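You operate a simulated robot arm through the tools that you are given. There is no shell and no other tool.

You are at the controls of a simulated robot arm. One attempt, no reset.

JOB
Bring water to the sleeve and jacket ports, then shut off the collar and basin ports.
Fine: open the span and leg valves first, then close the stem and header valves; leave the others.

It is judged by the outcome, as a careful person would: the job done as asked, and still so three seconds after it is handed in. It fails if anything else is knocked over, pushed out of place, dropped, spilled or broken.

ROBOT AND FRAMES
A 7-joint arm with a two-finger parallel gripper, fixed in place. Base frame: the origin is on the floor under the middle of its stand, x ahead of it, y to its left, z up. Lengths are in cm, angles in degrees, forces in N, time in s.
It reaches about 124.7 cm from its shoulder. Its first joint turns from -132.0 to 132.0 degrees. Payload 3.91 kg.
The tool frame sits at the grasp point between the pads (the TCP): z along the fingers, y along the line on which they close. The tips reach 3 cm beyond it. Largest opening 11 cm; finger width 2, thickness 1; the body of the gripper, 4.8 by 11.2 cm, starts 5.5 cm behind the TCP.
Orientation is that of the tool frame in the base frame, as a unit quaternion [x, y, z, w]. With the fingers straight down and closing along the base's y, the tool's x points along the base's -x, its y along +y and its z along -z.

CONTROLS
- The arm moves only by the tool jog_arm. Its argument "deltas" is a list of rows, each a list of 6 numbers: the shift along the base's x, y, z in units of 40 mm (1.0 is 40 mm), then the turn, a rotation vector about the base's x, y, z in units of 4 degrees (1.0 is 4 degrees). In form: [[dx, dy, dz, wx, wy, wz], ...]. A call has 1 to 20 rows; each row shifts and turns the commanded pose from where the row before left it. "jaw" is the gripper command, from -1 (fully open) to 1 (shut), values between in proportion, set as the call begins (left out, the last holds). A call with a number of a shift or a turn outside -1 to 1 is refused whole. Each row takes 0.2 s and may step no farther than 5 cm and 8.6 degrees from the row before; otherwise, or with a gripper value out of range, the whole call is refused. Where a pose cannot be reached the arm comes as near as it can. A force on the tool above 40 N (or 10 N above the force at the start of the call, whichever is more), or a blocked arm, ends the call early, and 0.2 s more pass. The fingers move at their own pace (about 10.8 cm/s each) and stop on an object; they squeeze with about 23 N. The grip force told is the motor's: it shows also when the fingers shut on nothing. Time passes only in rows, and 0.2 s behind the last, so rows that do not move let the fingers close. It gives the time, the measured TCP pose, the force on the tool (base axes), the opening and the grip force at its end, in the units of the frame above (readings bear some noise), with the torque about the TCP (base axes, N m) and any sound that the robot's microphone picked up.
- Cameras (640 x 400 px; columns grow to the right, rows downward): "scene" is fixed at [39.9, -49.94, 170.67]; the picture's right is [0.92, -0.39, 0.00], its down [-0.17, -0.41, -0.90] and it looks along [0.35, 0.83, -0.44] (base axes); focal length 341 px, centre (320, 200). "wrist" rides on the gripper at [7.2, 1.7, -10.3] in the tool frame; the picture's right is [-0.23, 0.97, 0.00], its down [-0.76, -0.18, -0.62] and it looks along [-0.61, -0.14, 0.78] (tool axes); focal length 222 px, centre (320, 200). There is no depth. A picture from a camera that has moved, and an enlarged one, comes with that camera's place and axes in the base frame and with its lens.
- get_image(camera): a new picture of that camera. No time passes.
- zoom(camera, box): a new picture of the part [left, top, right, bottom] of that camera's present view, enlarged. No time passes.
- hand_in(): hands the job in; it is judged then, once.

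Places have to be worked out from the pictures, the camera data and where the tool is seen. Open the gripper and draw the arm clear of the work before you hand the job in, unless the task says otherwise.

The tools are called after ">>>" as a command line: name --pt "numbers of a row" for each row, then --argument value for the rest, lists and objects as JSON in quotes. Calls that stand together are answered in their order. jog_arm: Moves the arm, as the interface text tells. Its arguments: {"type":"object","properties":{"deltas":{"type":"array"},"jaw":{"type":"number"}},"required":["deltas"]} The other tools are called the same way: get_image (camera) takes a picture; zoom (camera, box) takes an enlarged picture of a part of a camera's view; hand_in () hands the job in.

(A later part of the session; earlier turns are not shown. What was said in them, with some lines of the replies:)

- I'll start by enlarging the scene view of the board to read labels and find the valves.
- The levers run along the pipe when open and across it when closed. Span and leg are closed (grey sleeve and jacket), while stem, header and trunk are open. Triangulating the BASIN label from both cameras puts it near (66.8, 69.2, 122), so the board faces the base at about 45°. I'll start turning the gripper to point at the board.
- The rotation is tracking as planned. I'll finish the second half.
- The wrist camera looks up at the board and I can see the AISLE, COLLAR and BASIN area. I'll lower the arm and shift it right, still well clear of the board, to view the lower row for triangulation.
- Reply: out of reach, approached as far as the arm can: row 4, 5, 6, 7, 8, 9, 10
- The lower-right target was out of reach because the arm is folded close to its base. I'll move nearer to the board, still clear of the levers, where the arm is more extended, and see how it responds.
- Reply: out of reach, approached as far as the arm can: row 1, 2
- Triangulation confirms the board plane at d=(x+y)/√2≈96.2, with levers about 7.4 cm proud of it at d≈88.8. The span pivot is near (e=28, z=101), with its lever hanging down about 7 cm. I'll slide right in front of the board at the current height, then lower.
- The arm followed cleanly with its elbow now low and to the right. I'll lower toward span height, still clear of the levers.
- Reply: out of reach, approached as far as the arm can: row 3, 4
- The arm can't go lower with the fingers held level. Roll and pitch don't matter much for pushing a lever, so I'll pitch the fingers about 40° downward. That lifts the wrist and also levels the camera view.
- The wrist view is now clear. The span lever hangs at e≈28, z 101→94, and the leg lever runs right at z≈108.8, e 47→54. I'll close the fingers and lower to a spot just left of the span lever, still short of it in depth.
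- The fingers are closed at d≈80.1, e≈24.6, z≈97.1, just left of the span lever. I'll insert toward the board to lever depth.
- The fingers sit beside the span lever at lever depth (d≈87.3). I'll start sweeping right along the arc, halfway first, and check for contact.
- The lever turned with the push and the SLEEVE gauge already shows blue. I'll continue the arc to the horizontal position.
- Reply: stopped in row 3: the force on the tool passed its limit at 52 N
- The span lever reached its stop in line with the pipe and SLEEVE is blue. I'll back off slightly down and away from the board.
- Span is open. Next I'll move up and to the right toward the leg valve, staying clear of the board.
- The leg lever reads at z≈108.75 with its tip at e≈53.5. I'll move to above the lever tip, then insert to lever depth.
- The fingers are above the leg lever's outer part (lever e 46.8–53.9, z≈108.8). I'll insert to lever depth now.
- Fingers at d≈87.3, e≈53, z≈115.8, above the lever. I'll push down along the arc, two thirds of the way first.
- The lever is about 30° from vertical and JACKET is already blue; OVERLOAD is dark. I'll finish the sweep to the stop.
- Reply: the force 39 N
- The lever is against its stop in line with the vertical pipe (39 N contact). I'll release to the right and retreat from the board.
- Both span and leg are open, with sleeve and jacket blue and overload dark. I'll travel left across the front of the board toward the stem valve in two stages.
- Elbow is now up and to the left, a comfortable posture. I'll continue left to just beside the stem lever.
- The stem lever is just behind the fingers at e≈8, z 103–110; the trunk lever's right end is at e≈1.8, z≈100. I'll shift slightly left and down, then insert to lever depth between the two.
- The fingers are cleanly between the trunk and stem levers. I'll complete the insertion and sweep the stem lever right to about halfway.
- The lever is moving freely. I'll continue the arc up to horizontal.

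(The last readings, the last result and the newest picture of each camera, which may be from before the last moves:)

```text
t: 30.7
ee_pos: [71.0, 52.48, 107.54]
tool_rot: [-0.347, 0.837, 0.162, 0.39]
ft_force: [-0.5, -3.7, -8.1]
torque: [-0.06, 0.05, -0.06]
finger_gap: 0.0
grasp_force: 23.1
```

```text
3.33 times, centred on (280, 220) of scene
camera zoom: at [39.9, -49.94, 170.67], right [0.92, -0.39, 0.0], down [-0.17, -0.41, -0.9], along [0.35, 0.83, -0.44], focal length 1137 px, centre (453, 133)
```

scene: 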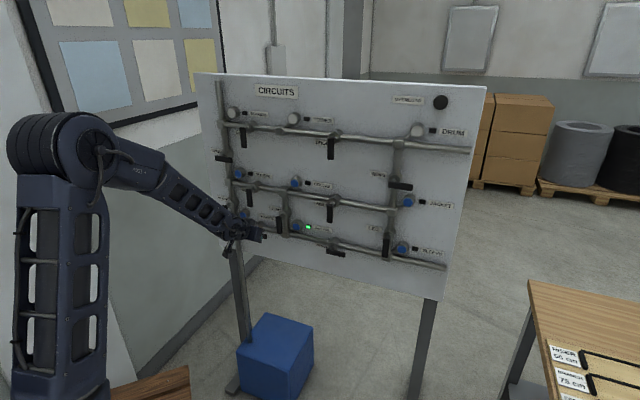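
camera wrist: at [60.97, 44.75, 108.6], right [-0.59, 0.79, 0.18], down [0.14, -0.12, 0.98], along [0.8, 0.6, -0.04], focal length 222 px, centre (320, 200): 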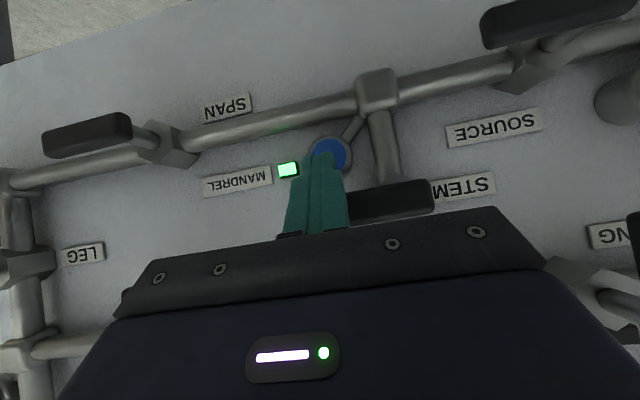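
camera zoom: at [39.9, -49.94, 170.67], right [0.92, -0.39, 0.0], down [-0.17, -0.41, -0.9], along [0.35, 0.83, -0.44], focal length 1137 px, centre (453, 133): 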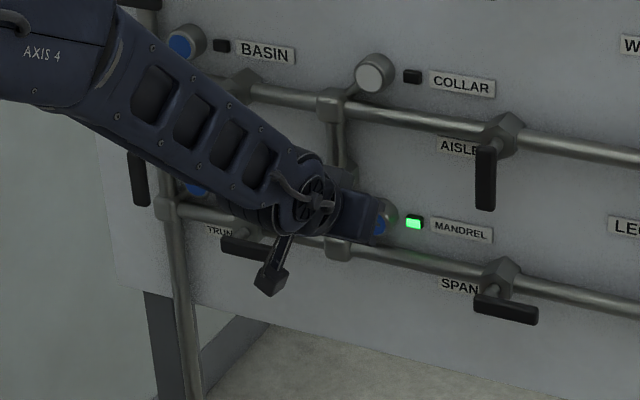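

COLLAR has gone grey. I'll nudge a little further to be sure the lever is seated at its stop.

>>> jog_arm --pt "0 0 0.08 0 0 0" --pt "0 0 0.06 0 0 0"

```text
t: 31.4
ee_pos: [70.83, 52.33, 107.73]
tool_rot: [-0.348, 0.839, 0.162, 0.386]
ft_force: [-2.6, -3.7, -4.4]
torque: [-0.03, 0.07, 0.04]
finger_gap: 0.0
grasp_force: 22.8
stopped in row 2: the force on the tool passed its limit at 42 N (the readings are from after the stop); the commanded pose is now the measured one
```

Stop reached: the stem lever is seated across its pipe. I'll drop slightly, retreat, and view.

>>> jog_arm --pt "0 0 -0.25 0 0 0" --pt "-0.4 -0.4 0 0 0 0" --pt "-0.4 -0.4 0 0 0 0" --pt "-0.4 -0.4 0 0 0 0" --pt "-0.4 -0.4 0 0 0 0"

>>> get_image --camera "wrist"

>>> get_image --camera "scene"

```text
t: 32.6
ee_pos: [64.46, 45.97, 106.92]
tool_rot: [-0.348, 0.838, 0.162, 0.387]
ft_force: [-0.2, -0.2, -0.8]
torque: [0.02, 0.0, -0.01]
finger_gap: 0.01
grasp_force: 23.1
```

```text
taken
camera wrist: at [54.39, 38.29, 108.0], right [-0.59, 0.79, 0.18], down [0.14, -0.11, 0.98], along [0.8, 0.6, -0.05], focal length 222 px, centre (320, 200)
```

wrist: 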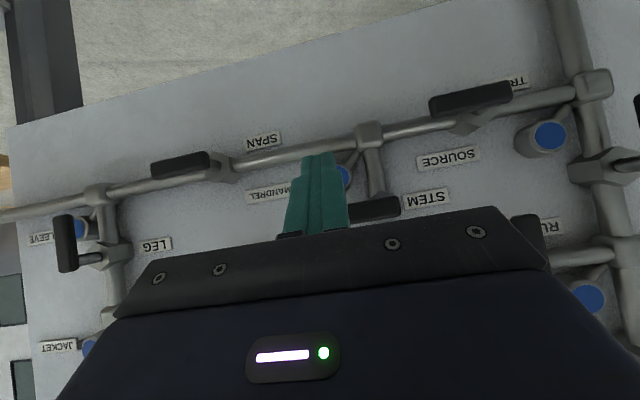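

```text
taken
```

scene: 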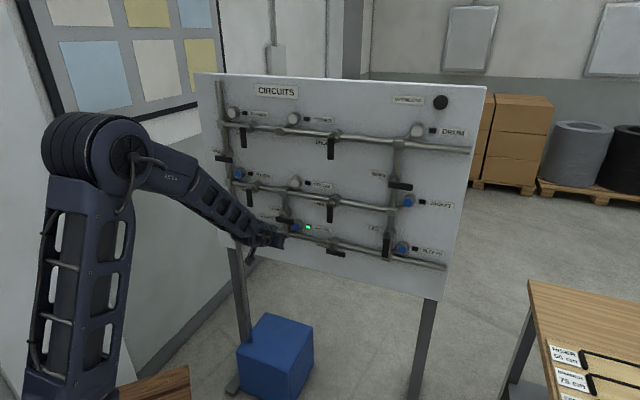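

Collar is grey while mandrel, sleeve and jacket stay blue. The last valve is the header lever at e≈−16, z 103–110. I'll move left across the front to just left of it, in two stages.

>>> jog_arm --pt "-0.53 0.53 0 0 0 0" --pt "-0.53 0.53 0 0 0 0" --pt "-0.53 0.53 0 0 0 0" --pt "-0.53 0.53 0 0 0 0" --pt "-0.53 0.53 0 0 0 0" --pt "-0.53 0.53 0 0 0 0"

>>> get_image --camera "scene"

>>> get_image --camera "wrist"

```text
t: 34.0
ee_pos: [51.76, 58.76, 106.94]
tool_rot: [-0.348, 0.839, 0.162, 0.387]
ft_force: [0.4, -0.1, -0.7]
torque: [0.04, 0.05, 0.04]
finger_gap: 0.03
grasp_force: 23.7
```

```text
taken
```

scene: 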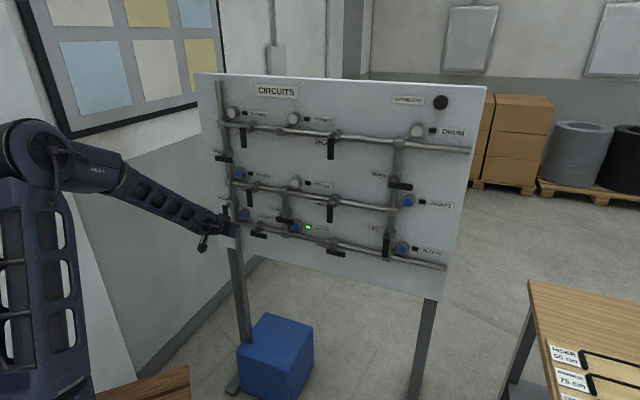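

```text
taken
camera wrist: at [41.62, 51.08, 107.95], right [-0.59, 0.79, 0.18], down [0.14, -0.11, 0.98], along [0.8, 0.6, -0.05], focal length 222 px, centre (320, 200)
```

wrist: 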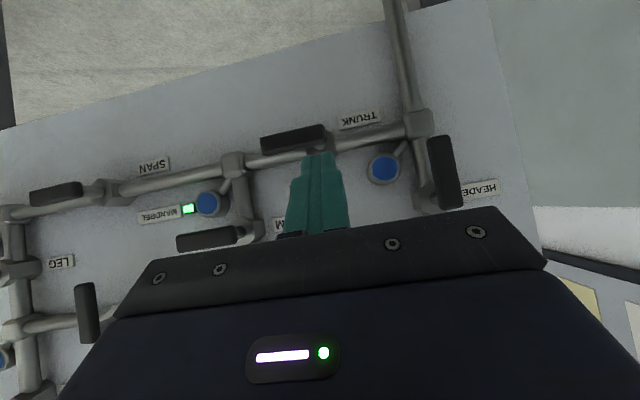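

The header lever is confirmed at e≈−16.0, with its tip at z≈103. I'll continue to e≈−19.8, just left of it.

>>> jog_arm --pt "-0.525 0.525 -0.08 0 0 0" --pt "-0.525 0.525 -0.08 0 0 0" --pt "-0.525 0.525 -0.08 0 0 0" --pt "-0.525 0.525 -0.08 0 0 0" --pt "-0.525 0.525 -0.08 0 0 0"

>>> get_image --camera "scene"

>>> get_image --camera "wrist"

```text
t: 35.2
ee_pos: [41.25, 69.32, 105.14]
tool_rot: [-0.347, 0.838, 0.162, 0.388]
ft_force: [-0.3, -0.4, -0.3]
torque: [0.0, 0.03, 0.03]
finger_gap: 0.0
grasp_force: 22.8
```

```text
taken
```

scene: 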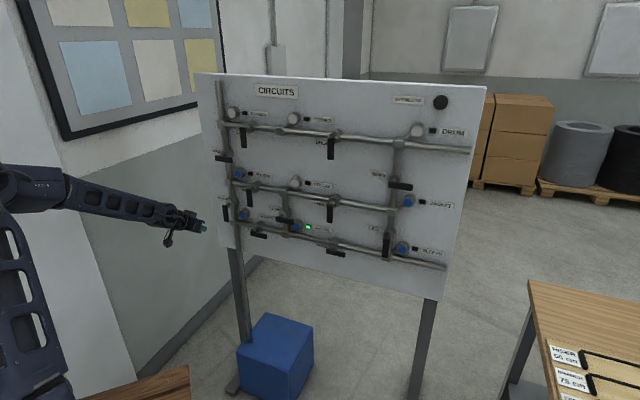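

```text
taken
camera wrist: at [31.13, 61.61, 106.31], right [-0.59, 0.79, 0.18], down [0.14, -0.11, 0.98], along [0.8, 0.6, -0.04], focal length 222 px, centre (320, 200)
```

wrist: 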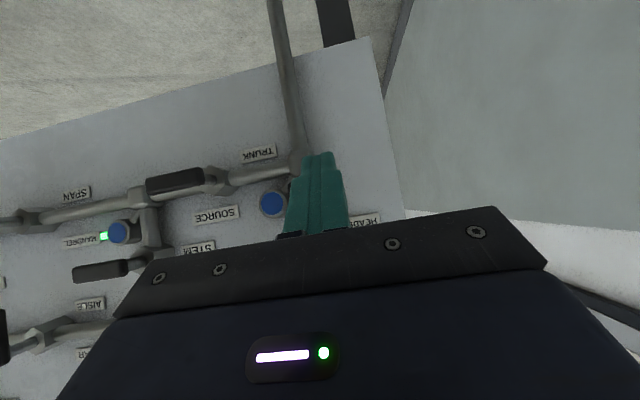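

The fingers are at e≈−19.9, left of the header lever. I'll insert toward lever depth.

>>> jog_arm --pt "0.4 0.4 0 0 0 0" --pt "0.4 0.4 0 0 0 0" --pt "0.4 0.4 0 0 0 0" --pt "0.4 0.4 0 0 0 0"

>>> get_image --camera "wrist"

>>> zoom --camera "scene" --box '[170, 140, 330, 260]'

```text
t: 36.2
ee_pos: [47.64, 75.69, 105.27]
tool_rot: [-0.348, 0.838, 0.162, 0.387]
ft_force: [-0.2, 0.9, 1.1]
torque: [-0.03, -0.02, 0.0]
finger_gap: 0.0
grasp_force: 22.9
```

```text
taken
camera wrist: at [37.55, 68.03, 106.31], right [-0.59, 0.79, 0.17], down [0.14, -0.11, 0.98], along [0.8, 0.6, -0.05], focal length 222 px, centre (320, 200)
```

wrist: 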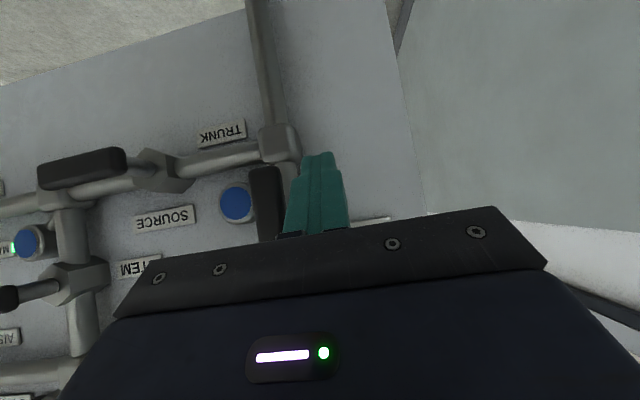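

```text
3.33 times, centred on (250, 200) of scene
camera zoom: at [39.9, -49.94, 170.67], right [0.92, -0.39, 0.0], down [-0.17, -0.41, -0.9], along [0.35, 0.83, -0.44], focal length 1137 px, centre (553, 200)
```

zoom: 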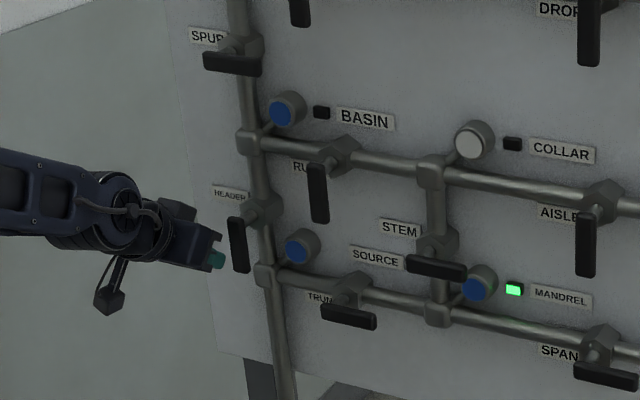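

The fingers are beside the header lever at depth. I'll sweep right to about halfway.

>>> jog_arm --pt "0.2 -0.2 0 0 0 0" --pt "0.2 -0.2 -0.04 0 0 0" --pt "0.239 -0.239 -0.05 0 0 0" --pt "0.239 -0.239 0 0 0 0" --pt "0.2 -0.2 0.075 0 0 0"

>>> get_image --camera "wrist"

>>> zoom --camera "scene" --box '[170, 140, 330, 260]'

```text
t: 37.4
ee_pos: [52.05, 71.23, 105.04]
tool_rot: [-0.349, 0.839, 0.162, 0.386]
ft_force: [-0.1, 1.0, 0.1]
torque: [-0.03, -0.01, -0.03]
finger_gap: 0.01
grasp_force: 22.9
```

```text
taken
camera wrist: at [41.91, 63.51, 106.14], right [-0.59, 0.79, 0.18], down [0.14, -0.11, 0.98], along [0.8, 0.6, -0.05], focal length 222 px, centre (320, 200)
```

wrist: 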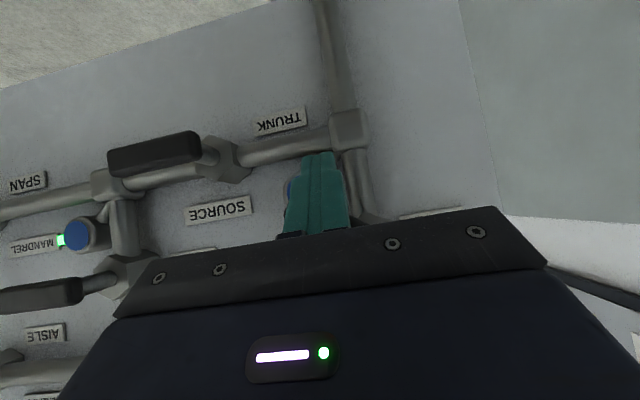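

```text
3.33 times, centred on (250, 200) of scene
camera zoom: at [39.9, -49.94, 170.67], right [0.92, -0.39, 0.0], down [-0.17, -0.41, -0.9], along [0.35, 0.83, -0.44], focal length 1137 px, centre (553, 200)
```

zoom: 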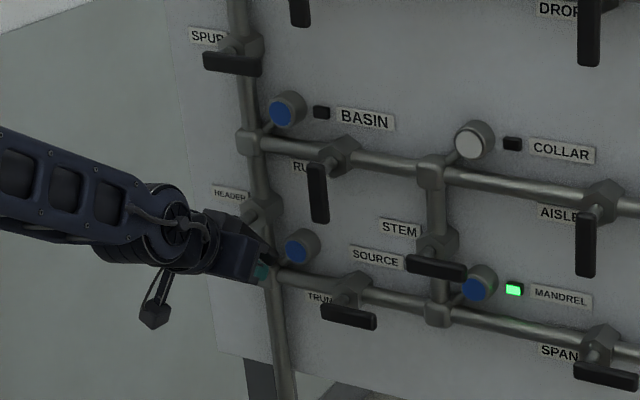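

The header lever is turning with the push. I'll continue up to horizontal and seat it.

>>> jog_arm --pt "0.2 -0.2 0.15 0 0 0" --pt "0.17 -0.17 0.18 0 0 0" --pt "0.117 -0.117 0.2 0 0 0" --pt "0 0 0.1 0 0 0" --pt "0 0 0.06 0 0 0"

>>> get_image --camera "wrist"

>>> zoom --camera "scene" --box '[170, 140, 330, 260]'

```text
t: 38.6
ee_pos: [54.0, 69.26, 107.66]
tool_rot: [-0.348, 0.839, 0.161, 0.386]
ft_force: [-1.5, -4.2, -5.9]
torque: [-0.1, 0.0, -0.1]
finger_gap: 0.0
grasp_force: 23.3
```

```text
taken
camera wrist: at [43.85, 61.56, 108.87], right [-0.59, 0.79, 0.17], down [0.14, -0.11, 0.98], along [0.8, 0.6, -0.05], focal length 222 px, centre (320, 200)
```

wrist: 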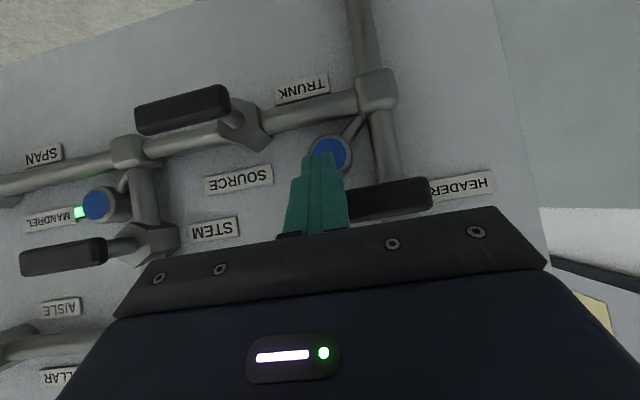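

```text
3.33 times, centred on (250, 200) of scene
camera zoom: at [39.9, -49.94, 170.67], right [0.92, -0.39, 0.0], down [-0.17, -0.41, -0.9], along [0.35, 0.83, -0.44], focal length 1137 px, centre (553, 200)
```

zoom: 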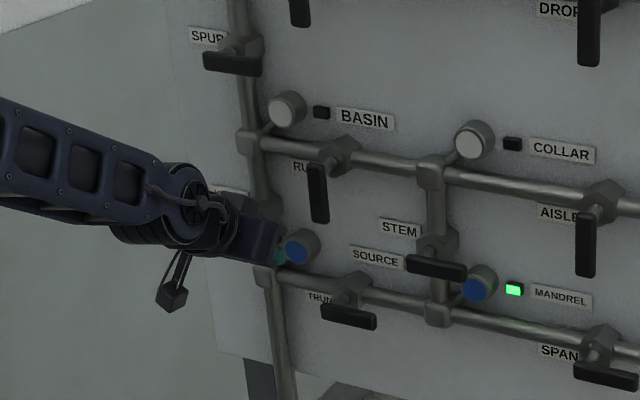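

BASIN is now grey and the lever is horizontal. I'll give one small seating nudge to reach the stop.

>>> jog_arm --pt "0 0 0.06 0 0 0" --pt "0 0 0.05 0 0 0"

```text
t: 39.2
ee_pos: [53.89, 69.19, 107.86]
tool_rot: [-0.349, 0.84, 0.159, 0.384]
ft_force: [-7.7, -14.4, -37.1]
torque: [-0.55, 0.15, -0.3]
finger_gap: 0.0
grasp_force: 22.9
```

The lever is firmly at its stop (about 40 N). I'll ease down, retreat from the board, and check everything.

>>> jog_arm --pt "0 0 -0.3 0 0 0" --pt "0 0 -0.1 0 0 0" --pt "-0.4 -0.4 0 0 0 0" --pt "-0.4 -0.4 0 0 0 0" --pt "-0.4 -0.4 0 0 0 0" --pt "-0.4 -0.4 0 0 0 0" --pt "-0.4 -0.4 0.2 0 0 0" --pt "-0.4 -0.4 0.4 0 0 0"

>>> get_image --camera "wrist"

>>> get_image --camera "scene"

```text
t: 41.0
ee_pos: [44.13, 59.72, 109.06]
tool_rot: [-0.348, 0.838, 0.162, 0.388]
ft_force: [-0.3, 1.0, 0.1]
torque: [-0.03, 0.04, 0.02]
finger_gap: 0.03
grasp_force: 23.0
```

```text
taken
camera wrist: at [34.04, 52.07, 110.22], right [-0.59, 0.79, 0.18], down [0.14, -0.11, 0.98], along [0.8, 0.6, -0.05], focal length 222 px, centre (320, 200)
```

wrist: 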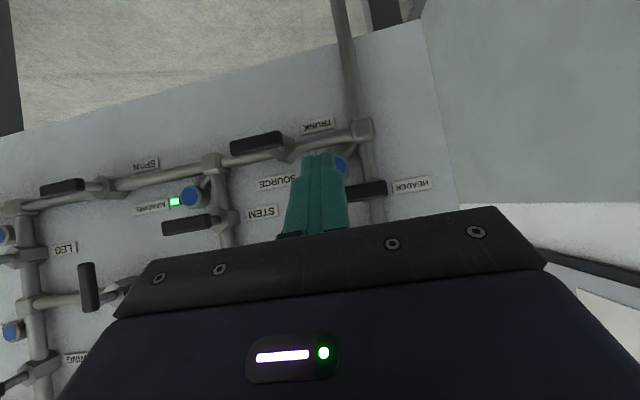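

```text
taken
```

scene: 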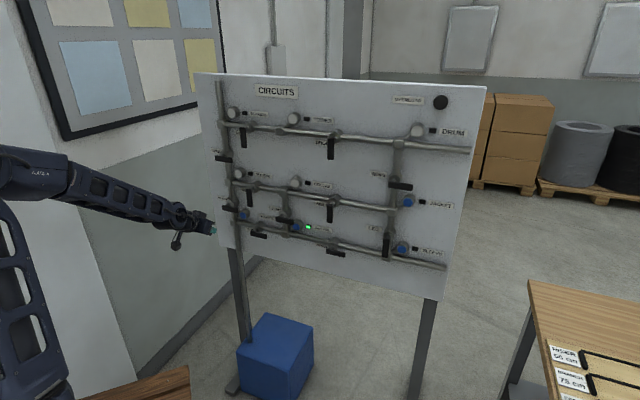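

All four moves appear done. I'll open the gripper, draw back further, and inspect the whole board closely.

>>> jog_arm --pt "-0.4 -0.4 0.5 0 0 0" --pt "-0.4 -0.4 0.5 0 0 0" --pt "-0.3 -0.3 0.5 0 0 0" --pt "0 0 0 0 0 0" --pt "0 0 0 0 0 0" --jaw -1

>>> zoom --camera "scene" --box '[190, 70, 350, 170]'

>>> zoom --camera "scene" --box '[200, 150, 340, 270]'

>>> zoom --camera "scene" --box '[320, 160, 460, 280]'

>>> zoom --camera "scene" --box '[330, 70, 490, 170]'

>>> get_image --camera "scene"

```text
t: 42.2
ee_pos: [40.05, 55.56, 114.11]
tool_rot: [-0.35, 0.841, 0.16, 0.381]
ft_force: [0.1, -0.6, 0.0]
torque: [0.01, -0.02, 0.01]
finger_gap: 11.01
grasp_force: 0.0
out of reach, approached as far as the arm can: row 3
```

```text
4.00 times, centred on (270, 120) of scene
camera zoom: at [39.9, -49.94, 170.67], right [0.92, -0.39, 0.0], down [-0.17, -0.41, -0.9], along [0.35, 0.83, -0.44], focal length 1365 px, centre (520, 520)
```

zoom: 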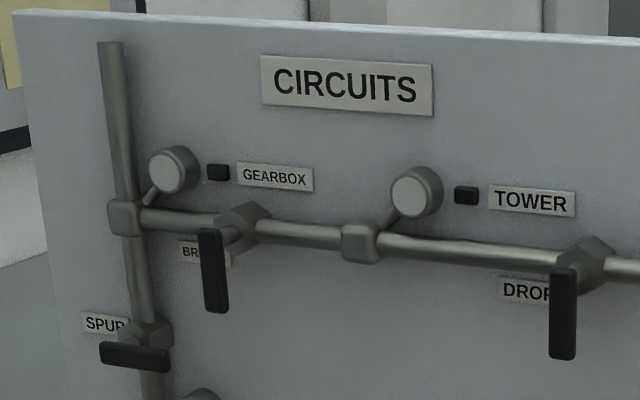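

```text
3.33 times, centred on (270, 210) of scene
camera zoom: at [39.9, -49.94, 170.67], right [0.92, -0.39, 0.0], down [-0.17, -0.41, -0.9], along [0.35, 0.83, -0.44], focal length 1137 px, centre (487, 167)
```

zoom: 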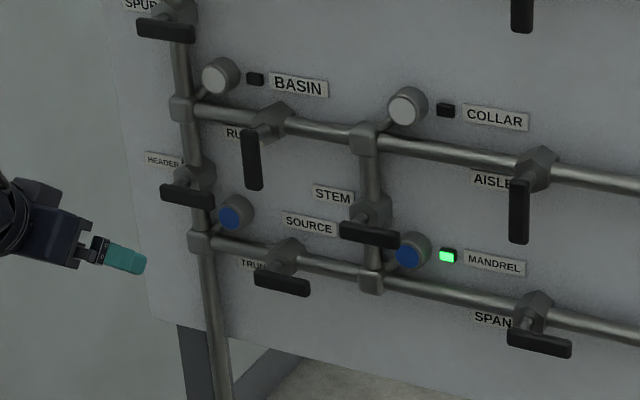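

```text
3.33 times, centred on (390, 220) of scene
camera zoom: at [39.9, -49.94, 170.67], right [0.92, -0.39, 0.0], down [-0.17, -0.41, -0.9], along [0.35, 0.83, -0.44], focal length 1137 px, centre (87, 133)
```

zoom: 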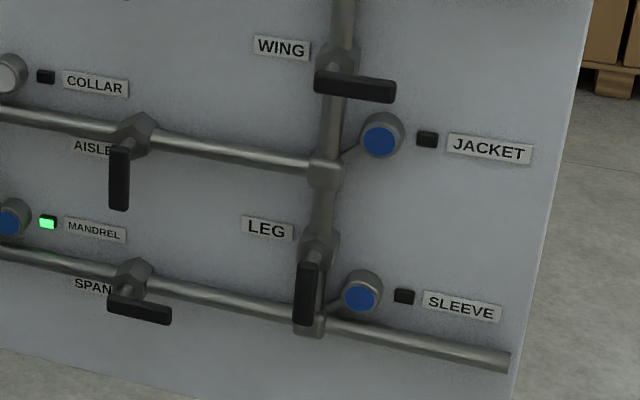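

```text
4.00 times, centred on (410, 120) of scene
camera zoom: at [39.9, -49.94, 170.67], right [0.92, -0.39, 0.0], down [-0.17, -0.41, -0.9], along [0.35, 0.83, -0.44], focal length 1365 px, centre (-40, 520)
```

zoom: 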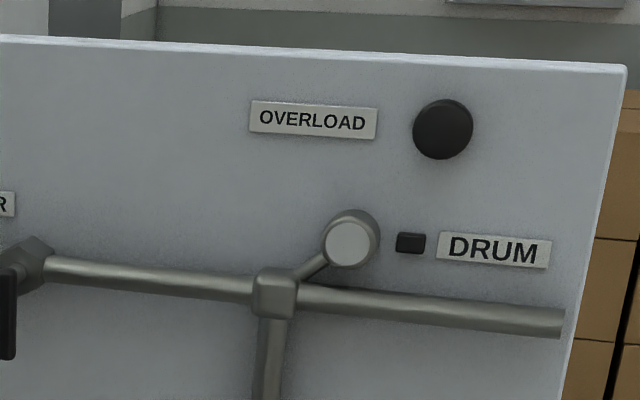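

```text
taken
```

scene: 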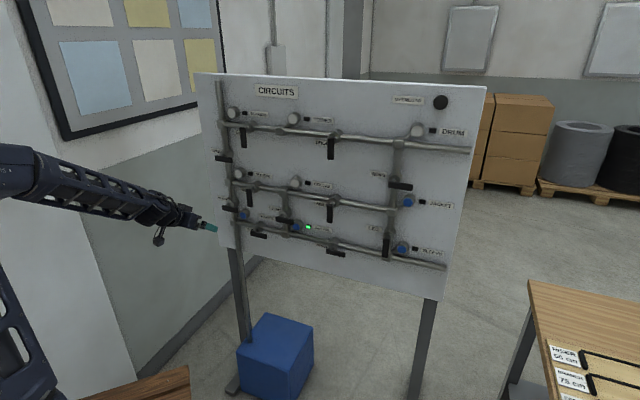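

Sleeve and jacket are blue and collar and basin are grey. Mandrel is still fed with its lamp green, overload is dark, and the other valves haven't moved. The gripper is open and about 18 cm clear of the levers, so I'm handing in.

>>> hand_in

```text
The job is handed in.
```

The job is done and handed in. The sleeve and jacket ports now have water, and the collar and basin ports are shut off.

- **Order:** I opened span, then leg, and only after that closed stem, then header. Each lever was pushed to its stop.
- **Final check:** The sleeve and jacket gauges read blue, and collar and basin read grey. Mandrel still has water and its lamp is green. The overload lamp was dark whenever I checked it, including at the end.
- **Everything else:** The other valves are where they were, and nothing was knocked or moved. The gripper is open and clear of the board.
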